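You operate a simulated robot arm through the tools that you are given. There is no shell and no other tool.

You run a simulated robot arm. Do the job below in one go: nothing can be reset, and whatever is moved stays where it is left.

TASK
Unclamp the brown block, lay it on the deck's wall-side edge and sand the specks off the plate.
Fine: knob to FREE, slider back; blue puck, put back after; the vent stays shut. What is to be rubbed or washed off counts as gone when no trace of it is left.
Where things are to end (x, y in the base frame): brown block within 6 cm of [40, -8].
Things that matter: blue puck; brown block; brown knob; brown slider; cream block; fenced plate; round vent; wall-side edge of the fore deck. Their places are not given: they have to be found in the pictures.

It is judged by the outcome, as a careful person would: the job done as asked, and still so three seconds after it is handed in. It fails if anything else is knocked over, pushed out of place, dropped, spilled or broken.

THE ROBOT
A 7-joint arm with a two-finger parallel gripper, fixed in place. Base frame: the origin is at the foot of the arm, x ahead of it, y to its left, z up; the work surface is at about z = 80. Readings come in cm, rad, newtons and seconds.
With the tool pointing down near the work surface it reaches from about 24 to 68 cm from the base axis. Its first joint turns from -1.152 to 1.152 rad. Payload 2.4 kg.
The tool frame sits at the grasp point between the pads (the TCP): z along the fingers, y along the line on which they close. The tips reach 3 cm beyond it. Largest opening 9.4 cm; finger width 2.8, thickness 1; the body of the gripper, 5 by 9.6 cm, starts 5.5 cm behind the TCP.
Orientation is told as [roll, pitch, yaw] about the base's x, y, z axes, in that order, counted from this pose: with the fingers straight down and closing along the base's y, the tool's x points along the base's -x, its y along +y and its z along -z.

THE INTERFACE
- The arm moves only by the tool step_arm. Its arguments are lists of equal length, an entry for each row: "dp": the shift along the tool's x, y, z in units of 250 mm (1.0 is 250 mm), a list of three; "angular": the turn, a rotation vector about the tool's x, y, z in units of 180 degrees (1.0 is 180 degrees), a list of three; "gripper": the gripper command, from -1 (fully open) to 1 (shut), values between in proportion. In form: {"dp": [[tx, ty, tz], ...], "angular": [[ax, ay, az], ...], "gripper": [gripper, ...]}. A call has 1 to 20 rows; each row is the pose to reach, as a shift and turn from the pose commanded when the call began, along the tool's axes at that moment. A call with a number of a shift or a turn outside -1 to 1 is refused whole. Rows are played at 5 a second. More than 5 cm and 0.15 rad between two rows, or a gripper value outside its range, and nothing of the call is played. A pose out of reach is approached as far as the arm can. The call stops where the force on the tool passes 60 N (or 10 N more than at its start, if that is more) or the arm is blocked; 0.2 s more then pass. Each finger travels about 15.3 cm/s and halts on what it meets, pressing with about 21 N; the grip force reading is that of the motor and also rises with nothing between the fingers. The clock runs only during rows and for 0.2 s after the last one: add rows that repeat a pose to give the fingers time. The reply holds the time, the measured pose of the TCP, the force on the tool along the base axes, the opening and the grip force, in the units named above and with some noise, with the torque about the TCP (base axes, N m) and any sound that the robot's microphone picked up.
- Cameras (640 x 400 px; columns grow to the right, rows downward): "scene" is fixed at [4.91, 48.14, 145.2]; the picture's right is [-0.65, -0.76, 0.00], its down [-0.38, 0.33, -0.87] and it looks along [0.66, -0.56, -0.50] (base axes); focal length 359 px, centre (320, 200). "wrist" rides on the gripper at [7.6, 1.4, -10.2] in the tool frame; the picture's right is [-0.18, 0.98, 0.00], its down [-0.75, -0.14, -0.64] and it looks along [-0.63, -0.12, 0.77] (tool axes); focal length 243 px, centre (320, 200).
- camera(camera): a new picture of that camera. It takes no simulated time.
- measure_at(camera, pixels): there is no depth. For up to 12 entries [column, row, z] of the newest picture of that camera ("zoom" is the newest enlarged one), the place [x, y] in the base frame at which the ray of that pixel passes the height z, good to about 0.3 cm. It takes no simulated time.
- zoom(camera, box): a new picture of the part [left, top, right, bottom] of that camera's present view, enlarged. It takes no simulated time.
- close_job(): hands the job in; it is judged then, once.

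Open the gripper and draw the arm clear of the work before you hand the job in, unless the task says otherwise.

The tools are called as a command line: name --argument value ..., lists and objects as JSON in quotes. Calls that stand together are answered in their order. step_arm: Moves the arm, as the interface text tells. Its arguments: {"type":"object","properties":{"dp":{"type":"array","items":{"type":"array","items":{"type":"number"}}},"angular":{"type":"array","items":{"type":"array","items":{"type":"number"}}},"gripper":{"type":"array","items":{"type":"number"}}},"required":["dp","angular","gripper"]} The other tools are called the same way: camera (camera) takes a picture; measure_at (camera, pixels) gives the place at which the rays of pixels pass given heights; zoom (camera, box) takes an enlarged picture of a part of a camera's view; close_job () hands the job in.

At the start:

```text
clock: 0.0
position: [36.59, -11.92, 109.38]
ee_rot: [0.0, -0.001, 0.001]
ft_force: [1.2, -0.9, 0.0]
torque: [0.0, 0.05, 0.02]
finger_gap: 9.38
grasp_force: 0.0
```

scene: 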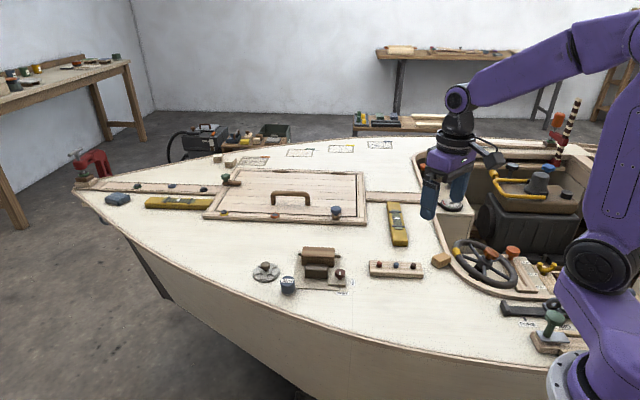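
wrist: 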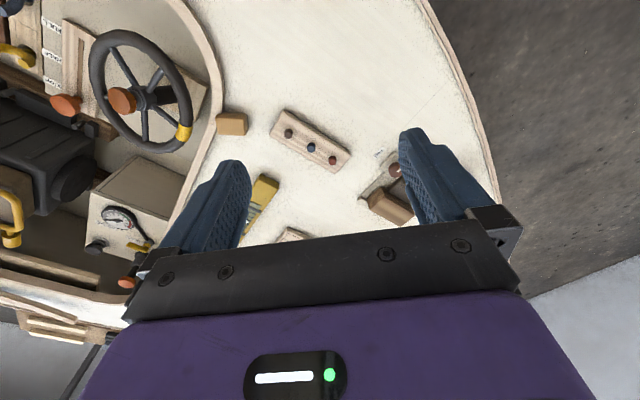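

I start by looking closer at the deck: the clamp fixture around scene px (318,265), the vent-like disc at (265,271) and the blue cup/puck at (288,285).

zoom --camera "scene" --box '[240, 230, 370, 311]'

zoom --camera "scene" --box '[340, 200, 480, 290]'

zoom --camera "scene" --box '[200, 130, 400, 255]'

zoom --camera "scene" --box '[420, 100, 640, 370]'

```text
4.92 times, centred on (305, 270) of scene
```

zoom: 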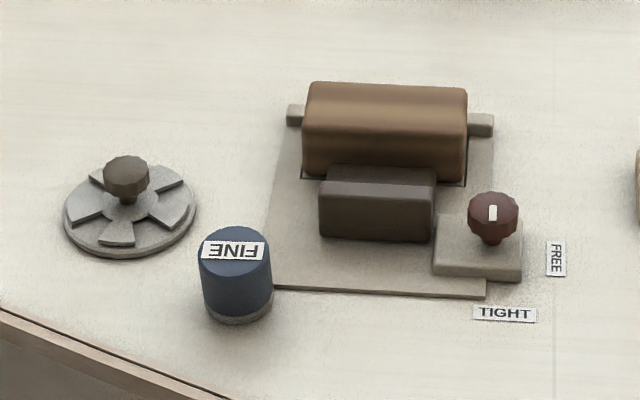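

```text
4.44 times, centred on (410, 245) of scene
```

zoom: 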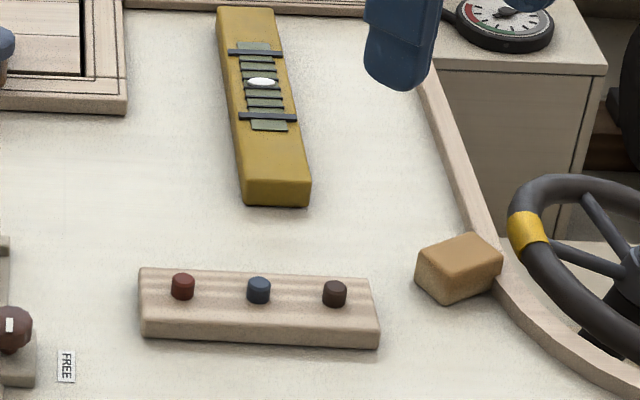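

```text
3.20 times, centred on (300, 192) of scene
```

zoom: 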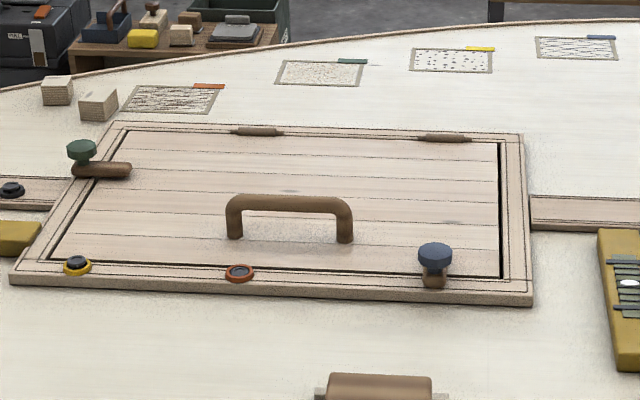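

```text
1.48 times, centred on (530, 235) of scene
```

zoom: 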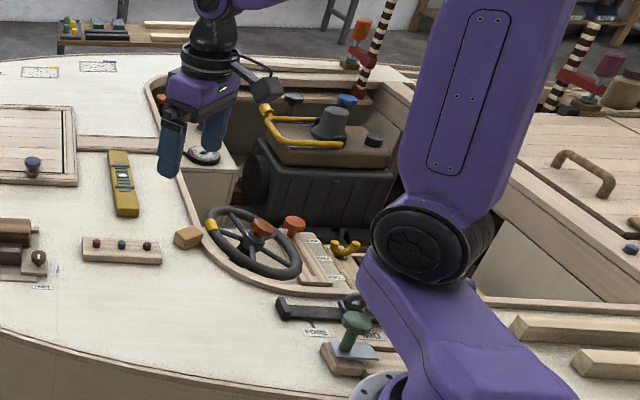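

The fixture shows the brown block between a grey fence bar and the dark slider, with the knob pointer and FREE/TIGHT labels at its right; I measure key points at deck height and slightly above to get places.

measure_at --camera "scene" --pixels '[[318, 265, 80], [318, 250, 86], [265, 275, 80], [288, 290, 80], [340, 272, 84], [441, 262, 80], [396, 270, 80], [397, 225, 80], [335, 212, 84], [402, 302, 80], [352, 335, 80], [380, 145, 80]]'

measure_at --camera "wrist" --pixels '[[388, 205, 80], [395, 170, 80], [310, 140, 80], [231, 123, 80], [263, 190, 80], [470, 110, 80]]'

```text
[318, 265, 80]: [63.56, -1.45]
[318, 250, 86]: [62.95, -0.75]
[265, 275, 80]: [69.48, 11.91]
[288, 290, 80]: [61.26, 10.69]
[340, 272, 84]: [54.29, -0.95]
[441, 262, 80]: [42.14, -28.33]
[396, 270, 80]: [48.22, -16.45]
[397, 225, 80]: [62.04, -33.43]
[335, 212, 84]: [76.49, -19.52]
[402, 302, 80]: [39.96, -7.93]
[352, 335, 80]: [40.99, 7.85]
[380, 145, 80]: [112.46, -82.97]
```

```text
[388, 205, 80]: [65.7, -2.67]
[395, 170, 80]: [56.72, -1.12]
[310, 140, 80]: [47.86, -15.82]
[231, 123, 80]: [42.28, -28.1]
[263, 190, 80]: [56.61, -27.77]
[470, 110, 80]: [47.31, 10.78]
```

Fixture is around (60,-1), knob about (54,-1), vent about (69,12), puck about (61,11). I take enlarged wrist views of the fixture and the neighbours.

zoom --camera "wrist" --box '[340, 130, 430, 230]'

zoom --camera "scene" --box '[290, 235, 360, 295]'

zoom --camera "scene" --box '[350, 260, 640, 400]'

```text
4.00 times, centred on (385, 180) of wrist
```

zoom: 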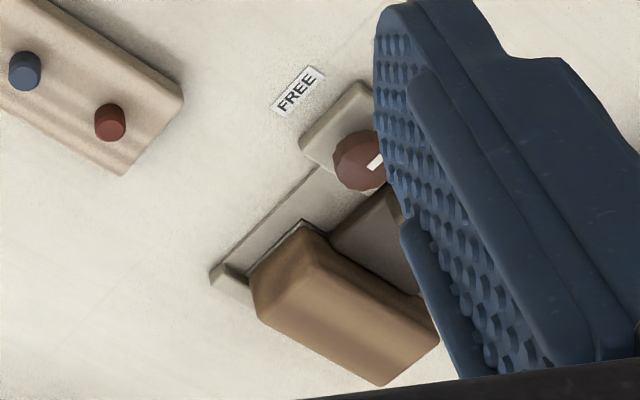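

```text
6.67 times, centred on (325, 265) of scene
```

zoom: 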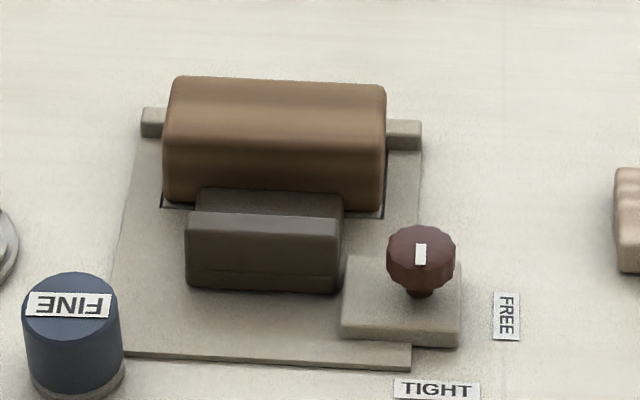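

```text
2.21 times, centred on (495, 330) of scene
```

zoom: 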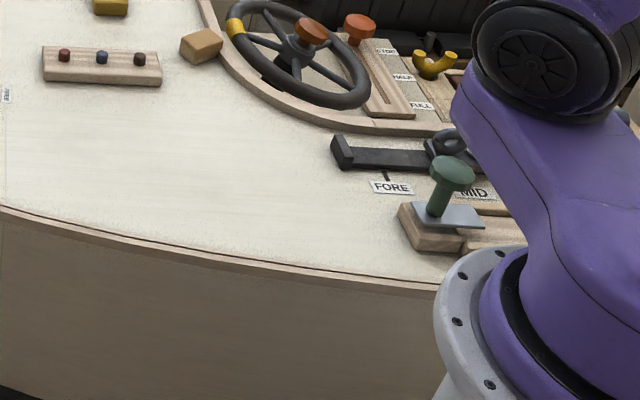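

The pointer (white stripe at zoom px (420,254)) points toward TIGHT; FREE is a quarter turn counter‑clockwise seen from above. I move the arm up to a view position at about (45,-2,100), high above everything, to look at the fixture with the wrist camera.

step_arm --dp '[[-0.084, 0.1, 0.09], [-0.168, 0.2, 0.18], [-0.252, 0.3, 0.27], [-0.336, 0.396, 0.376], [-0.336, 0.396, 0.376]]' --angular '[[0, 0, 0], [0, 0, 0], [0, 0, 0], [0, 0, 0], [0, 0, 0]]' --gripper '[-1, -1, -1, -1, -1]'

camera --camera "wrist"

camera --camera "scene"

```text
clock: 1.2
position: [44.88, -1.96, 99.95]
ee_rot: [0.0, -0.001, -0.001]
ft_force: [-0.1, 0.0, 0.3]
torque: [0.02, -0.01, -0.01]
finger_gap: 9.39
grasp_force: 0.1
```

```text
taken
```

wrist: 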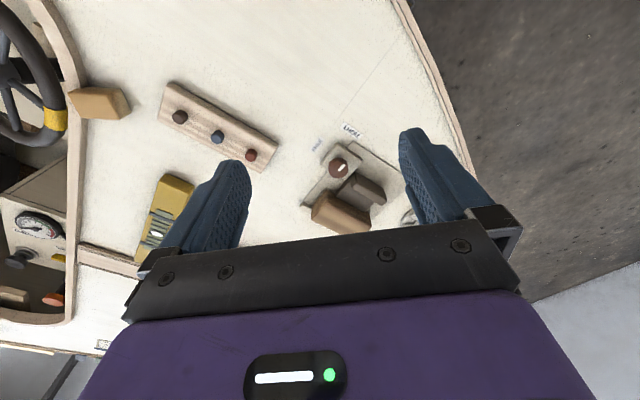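

```text
taken
```

scene: 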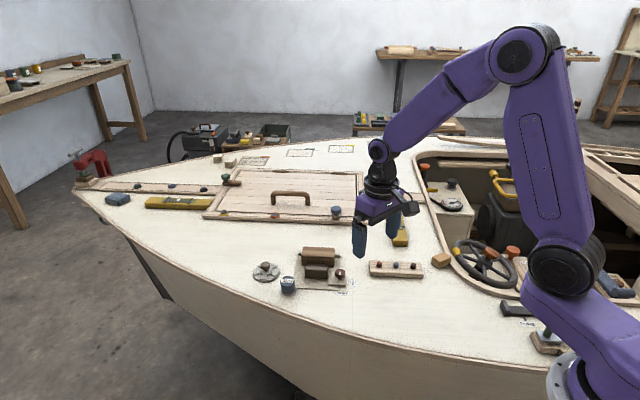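

The fixture lies between the fingers at wrist px (300-390,140-235). I zoom in there.

zoom --camera "wrist" --box '[290, 110, 420, 240]'

zoom --camera "wrist" --box '[60, 0, 460, 250]'

```text
3.08 times, centred on (355, 175) of wrist
```

zoom: 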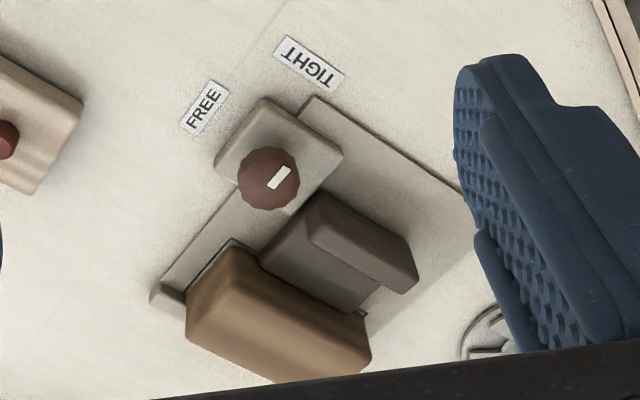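

```text
1.60 times, centred on (260, 125) of wrist
```

zoom: 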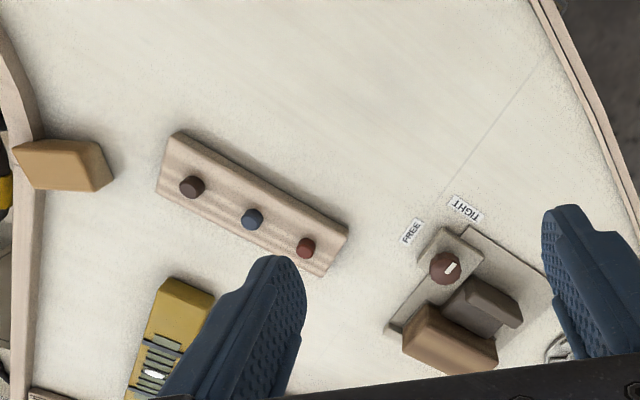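

I re-take the close wrist zoom so its pixels can be measured: knob, labels, plate corners, block corners.

zoom --camera "wrist" --box '[290, 110, 420, 240]'

measure_at --camera "zoom" --pixels '[[310, 62, 80], [205, 107, 80], [267, 180, 84], [313, 97, 80.3], [150, 298, 81], [188, 312, 81], [215, 165, 81], [343, 152, 81], [262, 98, 81], [418, 285, 81], [358, 375, 81], [470, 200, 80.3]]'

measure_at --camera "zoom" --pixels '[[270, 186, 84.5], [288, 170, 84.5], [186, 305, 85], [275, 383, 85], [365, 360, 85], [228, 247, 85], [362, 312, 85], [305, 240, 84], [415, 285, 84], [322, 195, 84], [260, 260, 82], [490, 345, 80]]'

```text
3.08 times, centred on (355, 175) of wrist
```

zoom: 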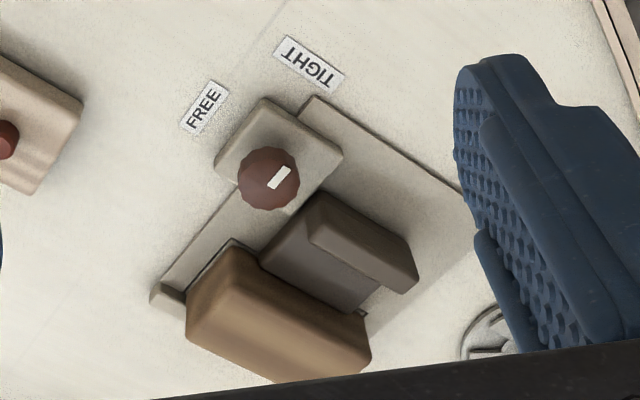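

```text
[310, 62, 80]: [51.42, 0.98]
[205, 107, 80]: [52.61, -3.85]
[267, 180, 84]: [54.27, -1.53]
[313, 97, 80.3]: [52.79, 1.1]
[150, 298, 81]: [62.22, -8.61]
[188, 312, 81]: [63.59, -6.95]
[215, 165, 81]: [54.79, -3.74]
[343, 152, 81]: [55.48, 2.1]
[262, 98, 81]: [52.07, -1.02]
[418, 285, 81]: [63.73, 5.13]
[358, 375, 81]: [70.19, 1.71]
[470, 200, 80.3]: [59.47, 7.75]
```

```text
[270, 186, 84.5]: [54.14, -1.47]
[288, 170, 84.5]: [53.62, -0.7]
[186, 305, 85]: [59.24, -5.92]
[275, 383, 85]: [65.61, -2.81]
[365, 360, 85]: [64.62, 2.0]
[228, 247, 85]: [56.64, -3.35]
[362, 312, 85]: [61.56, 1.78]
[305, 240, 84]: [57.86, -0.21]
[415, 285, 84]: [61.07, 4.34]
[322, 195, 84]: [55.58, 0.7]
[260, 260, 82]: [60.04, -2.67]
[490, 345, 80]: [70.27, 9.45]
```

Plate's rear edge runs at about 45° in the base frame. I now measure the same features from the scene camera to triangulate heights.

zoom --camera "scene" --box '[240, 230, 370, 311]'

measure_at --camera "zoom" --pixels '[[492, 208, 84], [492, 208, 86], [505, 313, 80], [555, 258, 80], [487, 298, 80.3], [268, 287, 80.3], [493, 136, 80.3], [491, 115, 82], [289, 106, 82], [308, 85, 86], [466, 90, 86], [306, 178, 80.5]]'

measure_at --camera "zoom" --pixels '[[464, 186, 80.5], [320, 236, 80.5], [432, 241, 80.5], [319, 192, 84], [434, 184, 84], [236, 232, 84], [236, 320, 80], [126, 160, 84], [62, 215, 80], [196, 215, 80], [130, 258, 80], [235, 253, 84]]'

```text
4.92 times, centred on (305, 270) of scene
```

zoom: 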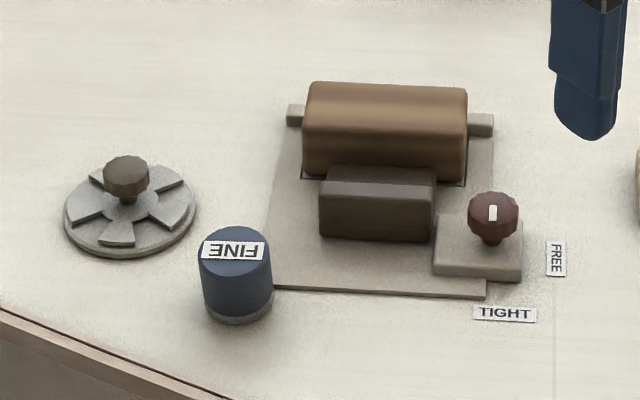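

```text
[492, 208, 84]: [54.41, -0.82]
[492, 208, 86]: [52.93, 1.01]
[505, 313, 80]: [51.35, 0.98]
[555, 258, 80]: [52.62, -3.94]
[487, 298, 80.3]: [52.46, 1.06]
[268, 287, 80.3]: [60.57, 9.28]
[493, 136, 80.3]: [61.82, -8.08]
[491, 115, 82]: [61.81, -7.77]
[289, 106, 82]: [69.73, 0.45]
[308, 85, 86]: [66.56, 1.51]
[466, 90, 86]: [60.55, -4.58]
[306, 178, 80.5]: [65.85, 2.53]
```

```text
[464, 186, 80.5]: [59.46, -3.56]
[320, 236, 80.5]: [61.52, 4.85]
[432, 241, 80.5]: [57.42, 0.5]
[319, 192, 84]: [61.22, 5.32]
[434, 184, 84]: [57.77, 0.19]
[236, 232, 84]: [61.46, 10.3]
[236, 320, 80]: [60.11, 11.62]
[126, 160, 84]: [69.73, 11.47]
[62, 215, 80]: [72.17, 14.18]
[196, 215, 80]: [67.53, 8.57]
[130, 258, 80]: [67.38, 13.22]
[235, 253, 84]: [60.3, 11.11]
```

Knob top is near (54.8,-1.4), z≈83.4, pointer toward TIGHT (135° direction); brown block about 8.8×4 cm at 45°. I turn the tool +45° in yaw and go to about (50.6,-7.4,95) for a closer, aligned wrist view, well above the deck objects.

step_arm --dp '[[-0.038, -0.036, 0.035], [-0.076, -0.072, 0.07], [-0.114, -0.108, 0.104], [-0.152, -0.144, 0.139], [-0.19, -0.18, 0.174], [-0.228, -0.216, 0.208], [-0.228, -0.216, 0.208]]' --angular '[[0, 0, -0.0417], [0, 0, -0.0833], [0, 0, -0.125], [0, 0, -0.1667], [0, 0, -0.2083], [0, 0, -0.25], [0, 0, -0.25]]' --gripper '[-1, -1, -1, -1, -1, -1, -1]'

zoom --camera "wrist" --box '[200, 60, 440, 260]'

camera --camera "wrist"

```text
clock: 2.8
position: [50.63, -7.4, 94.69]
ee_rot: [0.0, 0.001, 0.786]
ft_force: [-0.2, 0.0, -0.1]
torque: [-0.06, -0.02, -0.01]
finger_gap: 9.42
grasp_force: 0.0
```

```text
2.00 times, centred on (320, 160) of wrist
```

zoom: 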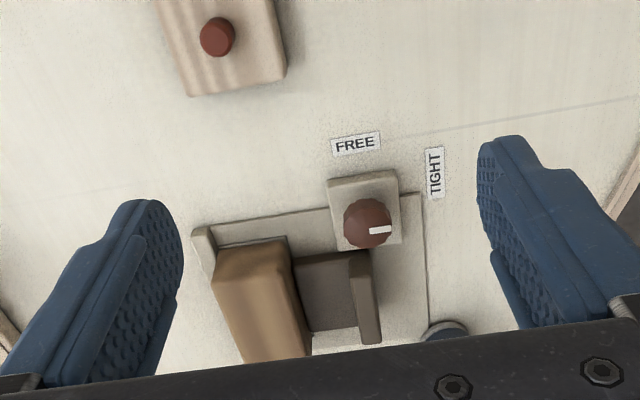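

```text
taken
```

wrist: 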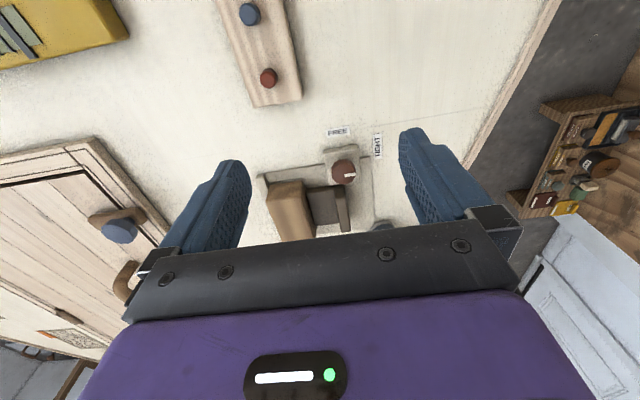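

The aligned view shows the knob at zoom (367,223), stripe pointing right toward TIGHT, FREE above. I measure block, knob, mount and slider points here at several heights.

measure_at --camera "zoom" --pixels '[[367, 226, 83.4], [380, 230, 83.4], [355, 143, 80], [434, 173, 80], [327, 184, 81.2], [396, 172, 81.2], [192, 232, 81.5], [212, 228, 81.5], [214, 246, 80.3], [288, 238, 80.3], [422, 193, 80.3], [428, 330, 80.3]]'

measure_at --camera "zoom" --pixels '[[212, 250, 84], [212, 250, 83], [285, 242, 84], [285, 242, 83], [308, 350, 84], [308, 350, 83], [240, 360, 84], [369, 250, 84], [382, 342, 84], [360, 345, 84], [347, 252, 84], [297, 257, 81.5]]'

```text
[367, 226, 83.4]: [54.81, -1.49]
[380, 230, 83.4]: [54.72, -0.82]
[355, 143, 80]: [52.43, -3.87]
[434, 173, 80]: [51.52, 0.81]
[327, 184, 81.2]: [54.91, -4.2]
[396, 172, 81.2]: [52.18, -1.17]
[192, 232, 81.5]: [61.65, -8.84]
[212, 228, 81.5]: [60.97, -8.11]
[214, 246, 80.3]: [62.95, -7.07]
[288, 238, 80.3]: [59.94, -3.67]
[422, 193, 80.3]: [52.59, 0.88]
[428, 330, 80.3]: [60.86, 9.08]
```

```text
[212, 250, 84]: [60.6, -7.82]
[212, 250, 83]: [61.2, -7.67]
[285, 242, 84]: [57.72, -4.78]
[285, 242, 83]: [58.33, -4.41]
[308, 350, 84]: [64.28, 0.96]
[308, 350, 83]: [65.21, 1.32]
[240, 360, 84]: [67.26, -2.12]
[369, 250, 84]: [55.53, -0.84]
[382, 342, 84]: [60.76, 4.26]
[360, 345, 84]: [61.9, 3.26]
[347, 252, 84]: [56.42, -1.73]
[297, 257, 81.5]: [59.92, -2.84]
```

I zoom in more tightly on the block and slider to separate end faces from top faces.

zoom --camera "wrist" --box '[290, 165, 400, 250]'

zoom --camera "wrist" --box '[245, 155, 365, 245]'

```text
4.71 times, centred on (345, 208) of wrist
```

zoom: 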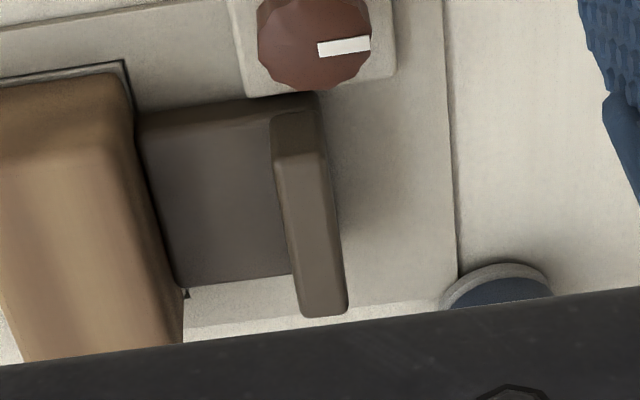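

```text
4.44 times, centred on (305, 200) of wrist
```

zoom: 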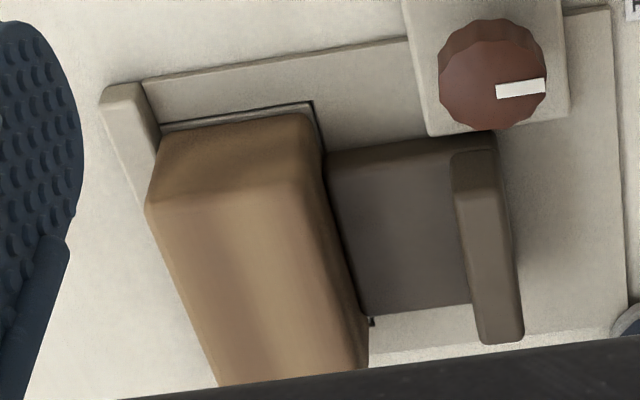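

I measure the now well-resolved corners: block top corners (147,205) and (308,180), bottom edge (158,132)-(312,112), slider ridge (452,160)-(525,340), knob centre (495,89).

measure_at --camera "zoom" --pixels '[[147, 205, 84], [147, 205, 85], [308, 180, 84], [308, 180, 85], [158, 132, 80.5], [312, 112, 80.5], [367, 368, 84], [495, 89, 83.4], [430, 136, 81.2], [568, 122, 81.2], [424, 60, 81.2], [565, 12, 80.3]]'

measure_at --camera "zoom" --pixels '[[452, 160, 83], [498, 155, 83], [525, 340, 83], [480, 345, 83], [330, 155, 82], [362, 315, 81], [102, 95, 81.5], [140, 82, 81.5], [612, 8, 80.3], [628, 300, 80.3], [500, 130, 80.5], [372, 322, 80.3]]'

```text
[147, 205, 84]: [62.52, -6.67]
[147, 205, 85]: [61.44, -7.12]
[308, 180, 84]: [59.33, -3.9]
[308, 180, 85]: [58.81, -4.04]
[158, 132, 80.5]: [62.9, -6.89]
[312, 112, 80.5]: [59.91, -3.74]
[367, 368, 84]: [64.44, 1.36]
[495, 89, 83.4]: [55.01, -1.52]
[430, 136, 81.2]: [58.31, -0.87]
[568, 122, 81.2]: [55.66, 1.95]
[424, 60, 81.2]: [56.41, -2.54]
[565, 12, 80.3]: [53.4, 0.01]
```

```text
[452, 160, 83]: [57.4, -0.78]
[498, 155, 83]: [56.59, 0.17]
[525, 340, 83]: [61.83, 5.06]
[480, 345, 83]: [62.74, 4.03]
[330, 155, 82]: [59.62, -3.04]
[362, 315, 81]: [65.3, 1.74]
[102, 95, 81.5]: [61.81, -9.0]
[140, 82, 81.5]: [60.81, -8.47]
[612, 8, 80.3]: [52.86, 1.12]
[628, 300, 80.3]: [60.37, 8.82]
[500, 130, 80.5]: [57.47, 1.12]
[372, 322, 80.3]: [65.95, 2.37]
```

Computed geometry (u=(x+y)/√2, n=(y−x)/√2): knob centre (55.0,-1.5); slider ridge n≈-41.3…-40.1, top z≈83.3; brown block centre (64.3,-2.1), top z≈84. I move above the knob to (55,-1.5,90) with the gripper half closed and check from the scene camera.

step_arm --dp '[[-0.097, 0.0144, 0.0], [-0.194, 0.029, 0.0], [-0.2905, 0.0433, 0.05], [-0.2905, 0.0433, 0.12], [-0.2905, 0.0433, 0.1876], [-0.2905, 0.0433, 0.1876]]' --angular '[[0, 0, 0], [0, 0, 0], [0, 0, 0], [0, 0, 0], [0, 0, 0], [0, 0, 0]]' --gripper '[0, 0, 0, 0, 0, 0]'

zoom --camera "scene" --box '[270, 210, 400, 300]'

camera --camera "wrist"

```text
clock: 4.2
position: [55.14, -1.52, 90.1]
ee_rot: [-0.001, 0.001, 0.784]
ft_force: [-0.7, 0.1, 1.1]
torque: [-0.01, 0.04, 0.04]
finger_gap: 4.7
grasp_force: 0.0
```

```text
4.44 times, centred on (335, 255) of scene
```

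zoom: 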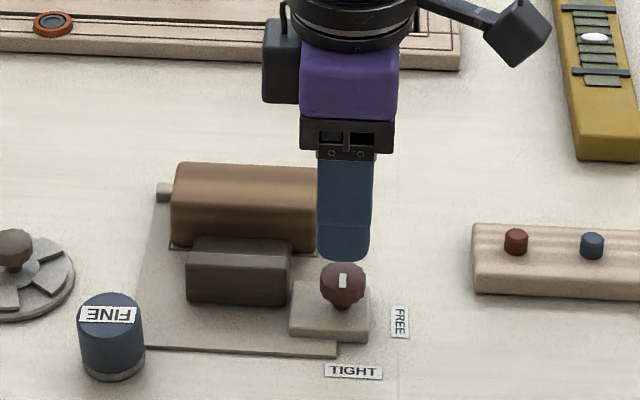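

```text
taken
```

wrist: 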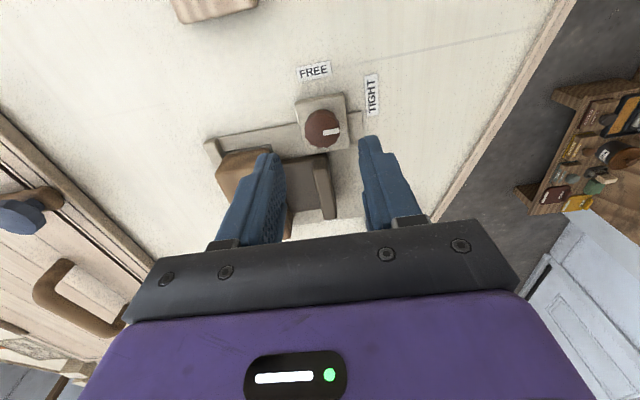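

Finger and knob are aligned (scene zoom col 344 vs 343). I descend to z≈85 so tips are at ≈82, and close on the knob head.

step_arm --dp '[[0.004, 0, 0.07], [0.004, 0, 0.14], [0.004, 0, 0.204], [0.004, 0, 0.204], [0.004, 0, 0.204], [0.004, 0, 0.204]]' --angular '[[0, 0, 0], [0, 0, 0], [0, 0, 0], [0, 0, 0], [0, 0, 0], [0, 0, 0]]' --gripper '[0, 0, 0, 0.3, 1, 1]'

zoom --camera "scene" --box '[270, 210, 400, 300]'

```text
clock: 5.6
position: [54.81, -1.5, 84.94]
ee_rot: [0.003, 0.002, 0.785]
ft_force: [-7.8, 6.0, 1.5]
torque: [-0.1, 0.37, 0.0]
finger_gap: 2.57
grasp_force: 45.5
```

```text
4.44 times, centred on (335, 255) of scene
```

zoom: 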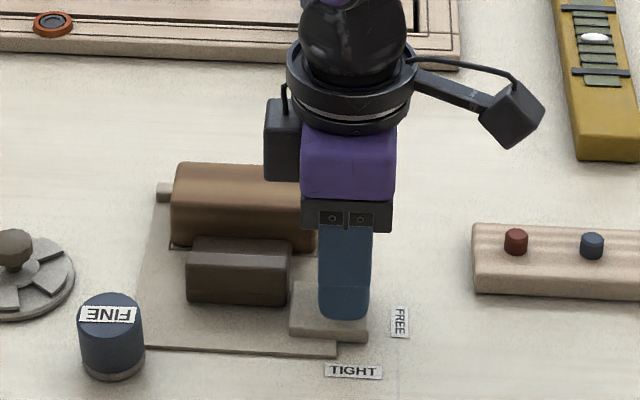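

Knob gripped (gap 2.57). Now I twist +90° counter‑clockwise seen from above (tool z negative) in small rows.

step_arm --dp '[[0, 0.004, 0], [0, 0.006, 0], [0, 0.006, 0], [0, 0.006, 0], [0, 0.006, 0], [0, 0.006, 0], [0, 0.006, 0], [0, 0.006, 0], [0, 0.006, 0], [0, 0.006, 0], [0, 0.006, 0], [0, 0.006, 0], [0, 0.006, 0], [0, 0.006, 0]]' --angular '[[0, 0, -0.04], [0, 0, -0.08], [0, 0, -0.12], [0, 0, -0.16], [0, 0, -0.2], [0, 0, -0.24], [0, 0, -0.28], [0, 0, -0.32], [0, 0, -0.36], [0, 0, -0.4], [0, 0, -0.44], [0, 0, -0.48], [0, 0, -0.5], [0, 0, -0.5]]' --gripper '[1, 1, 1, 1, 1, 1, 1, 1, 1, 1, 1, 1, 1, 1]'

zoom --camera "scene" --box '[270, 210, 400, 300]'

camera --camera "wrist"

```text
clock: 8.6
position: [54.94, -1.39, 84.94]
ee_rot: [-0.003, 0.003, 2.356]
ft_force: [9.3, -9.2, -11.9]
torque: [-0.37, -0.5, -0.16]
finger_gap: 2.57
grasp_force: 45.1
```

```text
4.44 times, centred on (335, 255) of scene
```

zoom: 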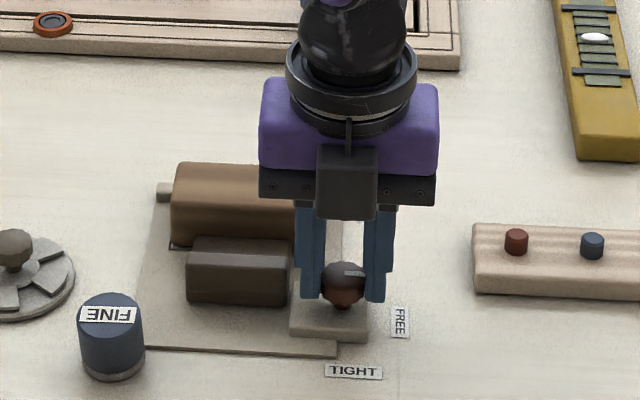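

```text
taken
```

wrist: 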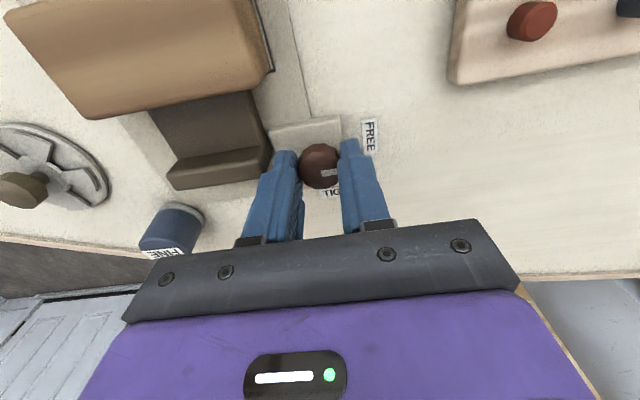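

The pointer now appears horizontal, pointing right toward FREE (zoom (355,272)). I open slightly to ~3.6 cm and lift straight up.

step_arm --dp '[[0, 0, 0], [0, 0, 0], [0, 0, -0.08], [0, 0, -0.2], [0, 0, -0.36], [0, 0, -0.4]]' --angular '[[0, 0, 0], [0, 0, 0], [0, 0, 0], [0, 0, 0], [0, 0, 0], [0, 0, 0]]' --gripper '[0.234, 0.234, 0.234, 0.234, 0.0, 0.0]'

zoom --camera "scene" --box '[290, 235, 370, 295]'

zoom --camera "wrist" --box '[120, 20, 440, 220]'

```text
clock: 10.0
position: [54.84, -1.47, 94.94]
ee_rot: [0.001, 0.001, 2.357]
ft_force: [-0.4, 0.1, 0.3]
torque: [0.0, 0.01, 0.01]
finger_gap: 4.68
grasp_force: 0.0
```

```text
6.67 times, centred on (330, 265) of scene
```

zoom: 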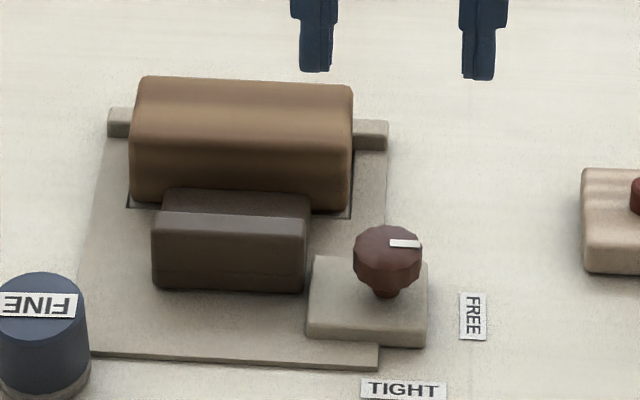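

```text
2.00 times, centred on (280, 120) of wrist
```

zoom: 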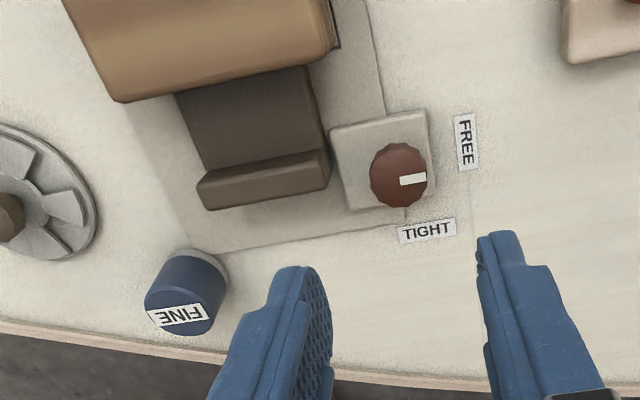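

Knob pointer is at FREE. I turn back to yaw 45° and move above the slider ridge centre (59.9,2.3) at z≈92 with the gap around 3.5 cm.

step_arm --dp '[[0.003, -0.021, 0], [0.006, -0.042, 0], [0.009, -0.063, 0], [0.012, -0.083, 0], [0.015, -0.104, 0], [0.018, -0.125, 0], [0.021, -0.146, 0], [0.024, -0.167, 0], [0.026, -0.188, 0.02], [0.029, -0.209, 0.04], [0.032, -0.23, 0.07], [0.0353, -0.2503, 0.1], [0.0353, -0.2503, 0.1]]' --angular '[[0, 0, 0.0417], [0, 0, 0.0833], [0, 0, 0.125], [0, 0, 0.1667], [0, 0, 0.2083], [0, 0, 0.25], [0, 0, 0.2917], [0, 0, 0.3333], [0, 0, 0.375], [0, 0, 0.4167], [0, 0, 0.4583], [0, 0, 0.5], [0, 0, 0.5]]' --gripper '[0.255, 0.255, 0.255, 0.255, 0.255, 0.255, 0.255, 0.255, 0.255, 0.255, 0.255, 0.255, 0.255]'

zoom --camera "scene" --box '[250, 200, 390, 300]'

zoom --camera "wrist" --box '[200, 60, 440, 260]'

```text
clock: 12.8
position: [59.89, 2.34, 92.42]
ee_rot: [0.0, 0.001, 0.782]
ft_force: [0.0, -0.1, -0.4]
torque: [0.01, 0.0, 0.02]
finger_gap: 3.49
grasp_force: 0.1
```

```text
4.00 times, centred on (320, 250) of scene
```

zoom: 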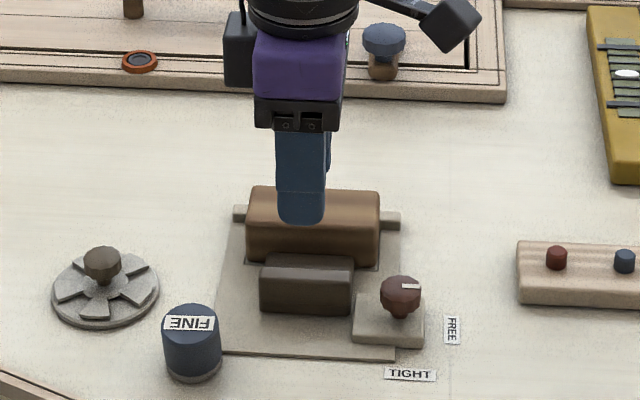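

```text
2.00 times, centred on (320, 160) of wrist
```

zoom: 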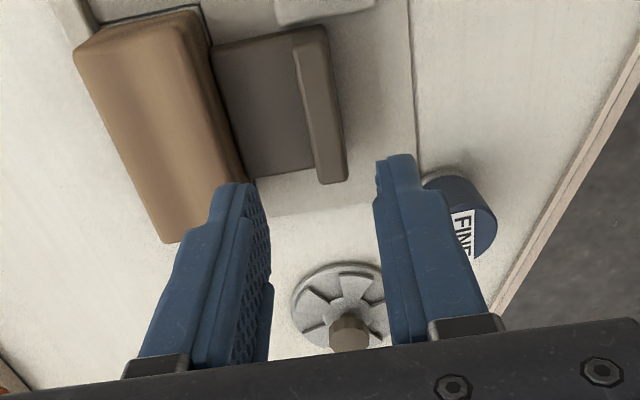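

I verify ridge and block edges from this closer wrist view before descending.

measure_at --camera "zoom" --pixels '[[294, 48, 83.3], [326, 40, 83.3], [347, 175, 83.3], [318, 183, 83.3], [212, 45, 81.5], [250, 178, 81.5], [190, 30, 84], [240, 175, 84], [75, 65, 84], [168, 240, 84]]'

```text
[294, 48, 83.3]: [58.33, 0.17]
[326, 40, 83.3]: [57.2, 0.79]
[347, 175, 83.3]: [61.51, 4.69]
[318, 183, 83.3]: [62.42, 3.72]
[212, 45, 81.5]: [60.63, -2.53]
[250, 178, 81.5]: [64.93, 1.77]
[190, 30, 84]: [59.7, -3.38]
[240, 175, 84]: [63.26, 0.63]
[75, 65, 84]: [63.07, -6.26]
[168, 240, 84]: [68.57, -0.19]
```

Ridge centre confirmed at n≈-40.7, u≈44. I descend to z≈84.8 straddling the ridge and close on it.

step_arm --dp '[[0, 0, 0.1], [0, 0, 0.2], [0, 0, 0.26], [0, 0, 0.305], [0, 0, 0.305], [0, 0, 0.305], [0, 0, 0.305]]' --angular '[[0, 0, 0], [0, 0, 0], [0, 0, 0], [0, 0, 0], [0, 0, 0], [0, 0, 0], [0, 0, 0]]' --gripper '[0.255, 0.255, 0.255, 0.255, 0.5, 1, 1]'

zoom --camera "scene" --box '[250, 200, 390, 300]'

```text
clock: 14.4
position: [59.87, 2.37, 84.78]
ee_rot: [0.002, 0.0, 0.785]
ft_force: [-5.5, 3.2, 0.4]
torque: [-0.08, 0.19, -0.1]
finger_gap: 1.39
grasp_force: 44.9
```

```text
4.00 times, centred on (320, 250) of scene
```

zoom: 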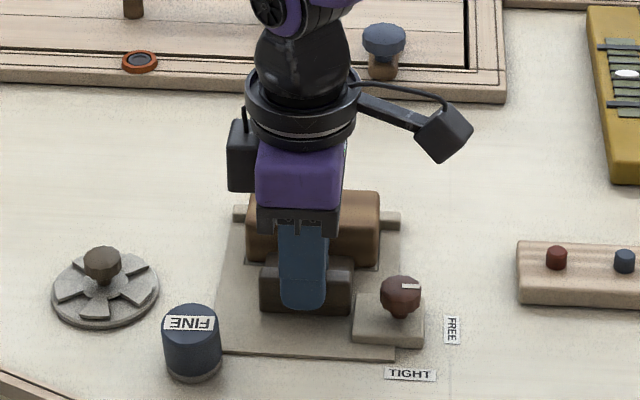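

Ridge gripped (gap 1.39). I pull the slider back along tool +y (direction (-0.71,0.71)) by 2.5 cm first in small rows and read the force.

step_arm --dp '[[0, 0.02, 0], [0, 0.04, 0], [0, 0.06, 0], [0, 0.08, 0], [0, 0.1, 0], [0, 0.1, 0]]' --angular '[[0, 0, 0], [0, 0, 0], [0, 0, 0], [0, 0, 0], [0, 0, 0], [0, 0, 0]]' --gripper '[1, 1, 1, 1, 1, 1]'

zoom --camera "scene" --box '[250, 200, 390, 300]'

```text
clock: 15.8
position: [58.23, 4.2, 84.87]
ee_rot: [0.0, 0.0, 0.787]
ft_force: [3.3, 1.8, -18.1]
torque: [0.76, -0.84, 0.03]
finger_gap: 1.39
grasp_force: 44.8
```

```text
4.00 times, centred on (320, 250) of scene
```

zoom: 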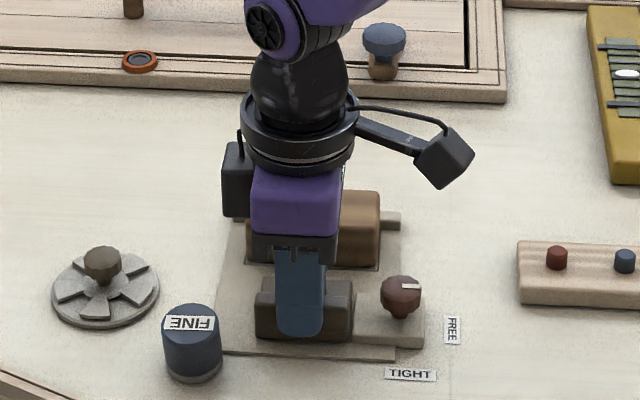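

The slider moved back ~2.4 cm. I keep pulling in 0.4 cm rows to find its end.

step_arm --dp '[[0, 0.016, 0.003], [0, 0.032, 0.003], [0, 0.048, 0.003], [0, 0.048, 0.003]]' --angular '[[0, 0, 0], [0, 0, 0], [0, 0, 0], [0, 0, 0]]' --gripper '[1, 1, 1, 1]'

zoom --camera "scene" --box '[250, 200, 390, 300]'

```text
clock: 16.8
position: [57.62, 4.59, 84.89]
ee_rot: [-0.008, -0.008, 0.784]
ft_force: [32.0, -20.4, -20.5]
torque: [-0.49, 0.4, 1.11]
finger_gap: 1.38
grasp_force: 45.3
```

```text
4.00 times, centred on (320, 250) of scene
```

zoom: 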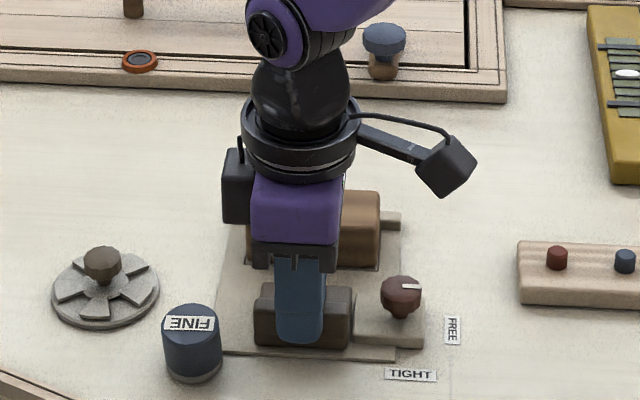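

The slider hit its back stop (38 N after ≈3.2 cm travel). I relax the command by 0.5 cm, open a little, and lift clear.

step_arm --dp '[[0, -0.02, 0], [0, -0.02, 0], [0, -0.02, 0], [0, -0.02, -0.1], [0, -0.02, -0.25], [0, -0.02, -0.4], [0, -0.02, -0.4]]' --angular '[[0, 0, 0], [0, 0, 0], [0, 0, 0], [0, 0, 0], [0, 0, 0], [0, 0, 0], [0, 0, 0]]' --gripper '[1, 0.3, 0.255, 0.255, 0.255, 0.255, 0.255]'

zoom --camera "scene" --box '[250, 200, 390, 300]'

zoom --camera "wrist" --box '[160, 20, 480, 220]'

```text
clock: 18.4
position: [57.73, 4.67, 94.85]
ee_rot: [0.0, -0.001, 0.785]
ft_force: [0.1, 0.0, -0.4]
torque: [0.02, 0.01, -0.04]
finger_gap: 3.5
grasp_force: 0.1
```

```text
4.00 times, centred on (320, 250) of scene
```

zoom: 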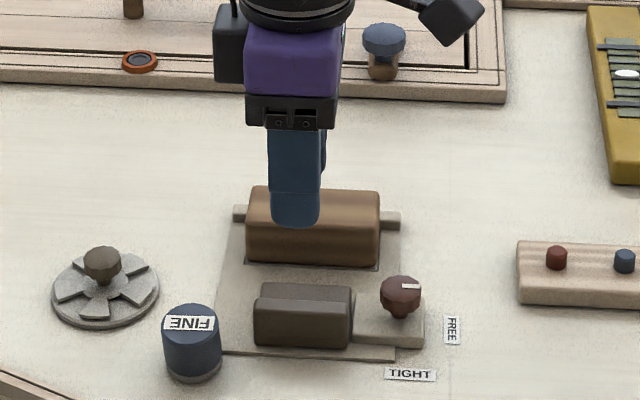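

```text
2.00 times, centred on (320, 120) of wrist
```

zoom: 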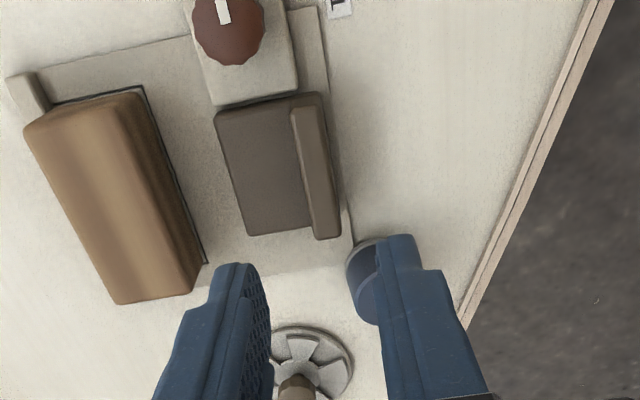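

Slider is fully back and the brown block is free; its centre is about (64.35,-2.1), top z≈84. I move over it at height with a 6 cm gap, then check alignment.

step_arm --dp '[[0.001, -0.095, 0], [0.003, -0.19, 0], [0.004, -0.285, 0], [0.005, -0.379, 0], [0.005, -0.379, 0.1], [0.005, -0.379, 0.1]]' --angular '[[0, 0, 0], [0, 0, 0], [0, 0, 0], [0, 0, 0], [0, 0, 0], [0, 0, 0]]' --gripper '[-0.277, -0.277, -0.277, -0.277, -0.277, -0.277]'

zoom --camera "scene" --box '[250, 190, 390, 300]'

camera --camera "wrist"

```text
clock: 19.8
position: [64.19, -1.95, 92.25]
ee_rot: [0.002, 0.0, 0.787]
ft_force: [-0.6, 0.2, 0.0]
torque: [-0.01, 0.0, 0.01]
finger_gap: 5.98
grasp_force: 0.1
```

```text
3.64 times, centred on (320, 245) of scene
```

zoom: 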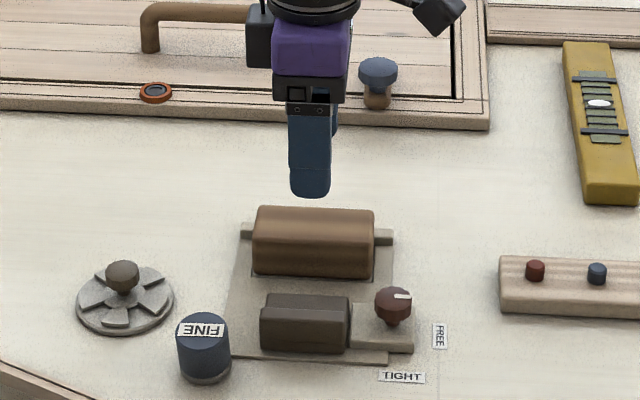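

```text
taken
```

wrist: 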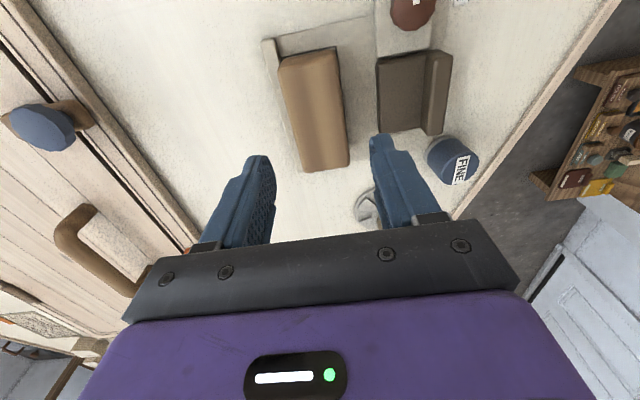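

I measure the block's top outline from this view at z=84 to check my centring.

measure_at --camera "wrist" --pixels '[[281, 64, 84], [333, 53, 84], [349, 163, 84], [303, 171, 84], [262, 42, 81.2], [275, 38, 81.2], [336, 48, 80.5]]'

```text
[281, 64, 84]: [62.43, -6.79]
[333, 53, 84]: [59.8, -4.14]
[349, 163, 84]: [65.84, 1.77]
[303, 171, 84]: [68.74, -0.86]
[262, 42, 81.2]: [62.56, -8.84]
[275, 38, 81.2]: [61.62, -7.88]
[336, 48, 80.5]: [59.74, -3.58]
```

Centre reads (64.2,-2.5), so I shift 0.3 cm toward the fence, descend to z≈84.9 (tips just above the fence) and close.

step_arm --dp '[[0, -0.012, 0.1], [0, -0.012, 0.2], [0, -0.012, 0.26], [0, -0.012, 0.294], [0, -0.012, 0.294], [0, -0.012, 0.294], [0, -0.012, 0.294], [0, -0.012, 0.294]]' --angular '[[0, 0, 0], [0, 0, 0], [0, 0, 0], [0, 0, 0], [0, 0, 0], [0, 0, 0], [0, 0, 0], [0, 0, 0]]' --gripper '[-0.277, -0.277, -0.277, -0.277, 0, 0.5, 1, 1]'

zoom --camera "scene" --box '[250, 190, 390, 300]'

```text
clock: 21.6
position: [64.36, -2.25, 84.94]
ee_rot: [0.002, 0.0, 0.785]
ft_force: [-5.6, 5.9, 2.1]
torque: [0.19, 0.25, -0.1]
finger_gap: 4.33
grasp_force: 21.1
```

```text
3.64 times, centred on (320, 245) of scene
```

zoom: 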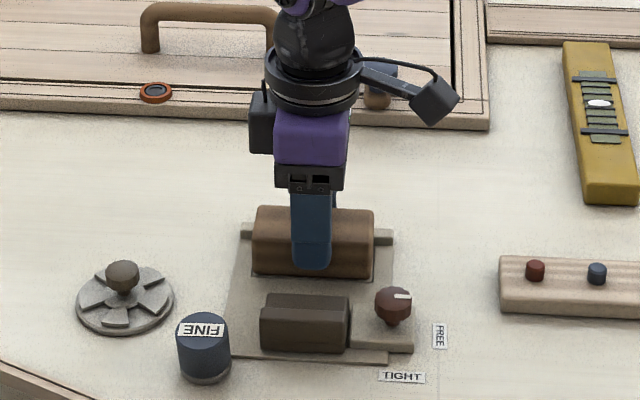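

Block gripped at 4.33 cm. I hold a moment and lift it slowly, watching gap and force.

step_arm --dp '[[0, 0, 0], [0, 0, -0.02], [0, 0, -0.06], [0, 0, -0.12], [0, 0, -0.2], [0, 0, -0.2]]' --angular '[[0, 0, 0], [0, 0, 0], [0, 0, 0], [0, 0, 0], [0, 0, 0], [0, 0, 0]]' --gripper '[1, 1, 1, 1, 1, 1]'

zoom --camera "scene" --box '[250, 190, 390, 300]'

```text
clock: 23.0
position: [64.41, -2.44, 89.93]
ee_rot: [0.001, 0.0, 0.785]
ft_force: [0.3, 0.4, -0.6]
torque: [0.01, -0.01, -0.01]
finger_gap: 4.35
grasp_force: 20.5
```

```text
3.64 times, centred on (320, 245) of scene
```

zoom: 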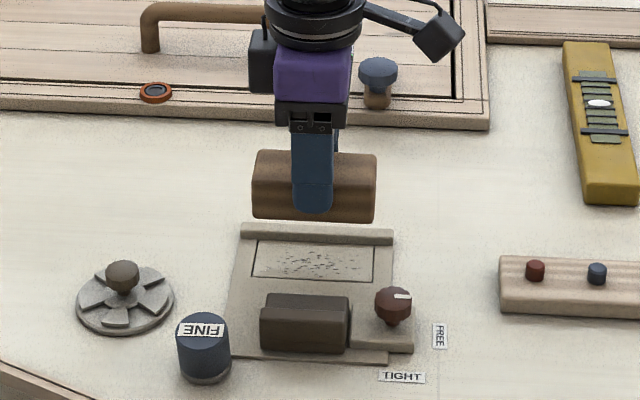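

The block is up and the specked patch on the plate (zoom (255-372,242-280)) is visible. I raise further and carry the block to above (40,-8).

step_arm --dp '[[0.0, 0.0, -0.15], [0.106, 0.0665, -0.2], [0.212, 0.133, -0.2], [0.318, 0.1995, -0.2], [0.424, 0.266, -0.2], [0.53, 0.3325, -0.2], [0.636, 0.399, -0.2], [0.742, 0.4655, -0.2], [0.848, 0.532, -0.2], [0.848, 0.532, -0.2]]' --angular '[[0, 0, 0], [0, 0, 0], [0, 0, 0], [0, 0, 0], [0, 0, 0], [0, 0, 0], [0, 0, 0], [0, 0, 0], [0, 0, 0], [0, 0, 0]]' --gripper '[1, 1, 1, 1, 1, 1, 1, 1, 1, 1]'

camera --camera "scene"

camera --camera "wrist"

```text
clock: 25.2
position: [40.0, -7.94, 94.88]
ee_rot: [0.001, 0.0, 0.785]
ft_force: [0.2, -0.7, 0.4]
torque: [0.0, 0.03, 0.0]
finger_gap: 4.34
grasp_force: 21.1
```

```text
taken
```

scene: 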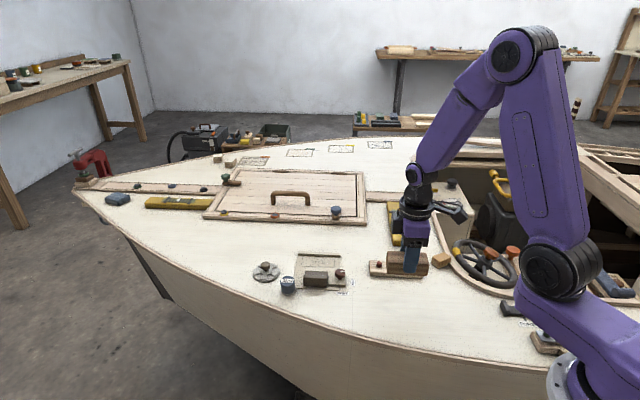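

```text
taken
```

wrist: 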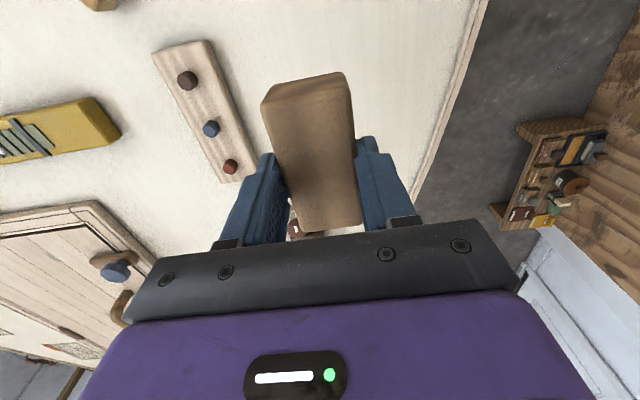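

The target spot below is bare deck; I measure the plank's nearest corner and the spot's surroundings before lowering.

measure_at --camera "wrist" --pixels '[[208, 40, 81], [258, 175, 81], [222, 183, 81], [153, 55, 81], [478, 5, 80], [415, 190, 80]]'

measure_at --camera "scene" --pixels '[[370, 276, 80], [423, 276, 80], [402, 302, 80], [352, 330, 80], [430, 352, 80], [480, 365, 80], [505, 315, 80]]'

```text
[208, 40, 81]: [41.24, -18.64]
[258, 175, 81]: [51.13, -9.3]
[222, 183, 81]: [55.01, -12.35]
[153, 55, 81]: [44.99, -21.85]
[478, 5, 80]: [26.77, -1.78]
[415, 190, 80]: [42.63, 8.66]
```

```text
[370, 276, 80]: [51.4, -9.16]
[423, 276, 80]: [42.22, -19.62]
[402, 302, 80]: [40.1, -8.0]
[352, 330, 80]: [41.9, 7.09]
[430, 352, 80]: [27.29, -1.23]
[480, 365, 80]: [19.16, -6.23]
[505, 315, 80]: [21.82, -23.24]
```

The spot is clear (plank edge is 8 cm away). I lower the block toward the deck, slowing for the last centimetre.

step_arm --dp '[[0, 0, 0.15], [0, 0, 0.3], [0, 0, 0.36], [0, 0, 0.388], [0, 0, 0.396], [0, 0, 0.402], [0, 0, 0.402]]' --angular '[[0, 0, 0], [0, 0, 0], [0, 0, 0], [0, 0, 0], [0, 0, 0], [0, 0, 0], [0, 0, 0]]' --gripper '[1, 1, 1, 1, 1, 1, 1]'

zoom --camera "scene" --box '[340, 240, 460, 330]'

```text
clock: 26.8
position: [39.99, -8.03, 84.88]
ee_rot: [0.0, 0.0, 0.787]
ft_force: [0.5, 0.4, -0.2]
torque: [0.01, -0.01, -0.05]
finger_gap: 4.34
grasp_force: 20.9
```

```text
4.44 times, centred on (400, 285) of scene
```

zoom: 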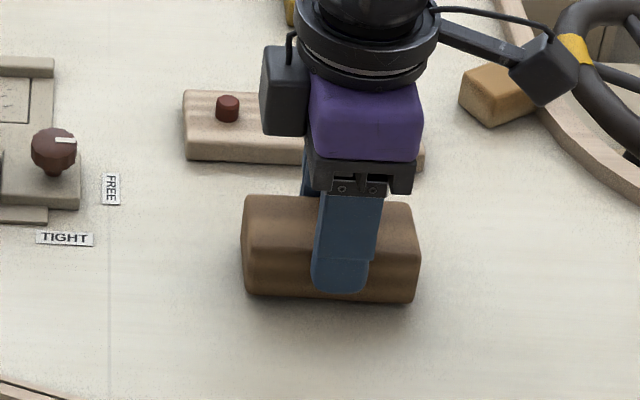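

No contact yet (force ≈0), a thin shadow gap remains. I lower in 1 mm rows.

step_arm --dp '[[0, 0, 0.006], [0, 0, 0.012], [0, 0, 0.016], [0, 0, 0.02], [0, 0, 0.02]]' --angular '[[0, 0, 0], [0, 0, 0], [0, 0, 0], [0, 0, 0], [0, 0, 0]]' --gripper '[1, 1, 1, 1, 1]'

```text
clock: 28.0
position: [40.0, -7.96, 84.4]
ee_rot: [-0.003, 0.0, 0.787]
ft_force: [-0.1, 1.2, 17.4]
torque: [0.1, 0.04, 0.03]
finger_gap: 4.32
grasp_force: 20.6
```

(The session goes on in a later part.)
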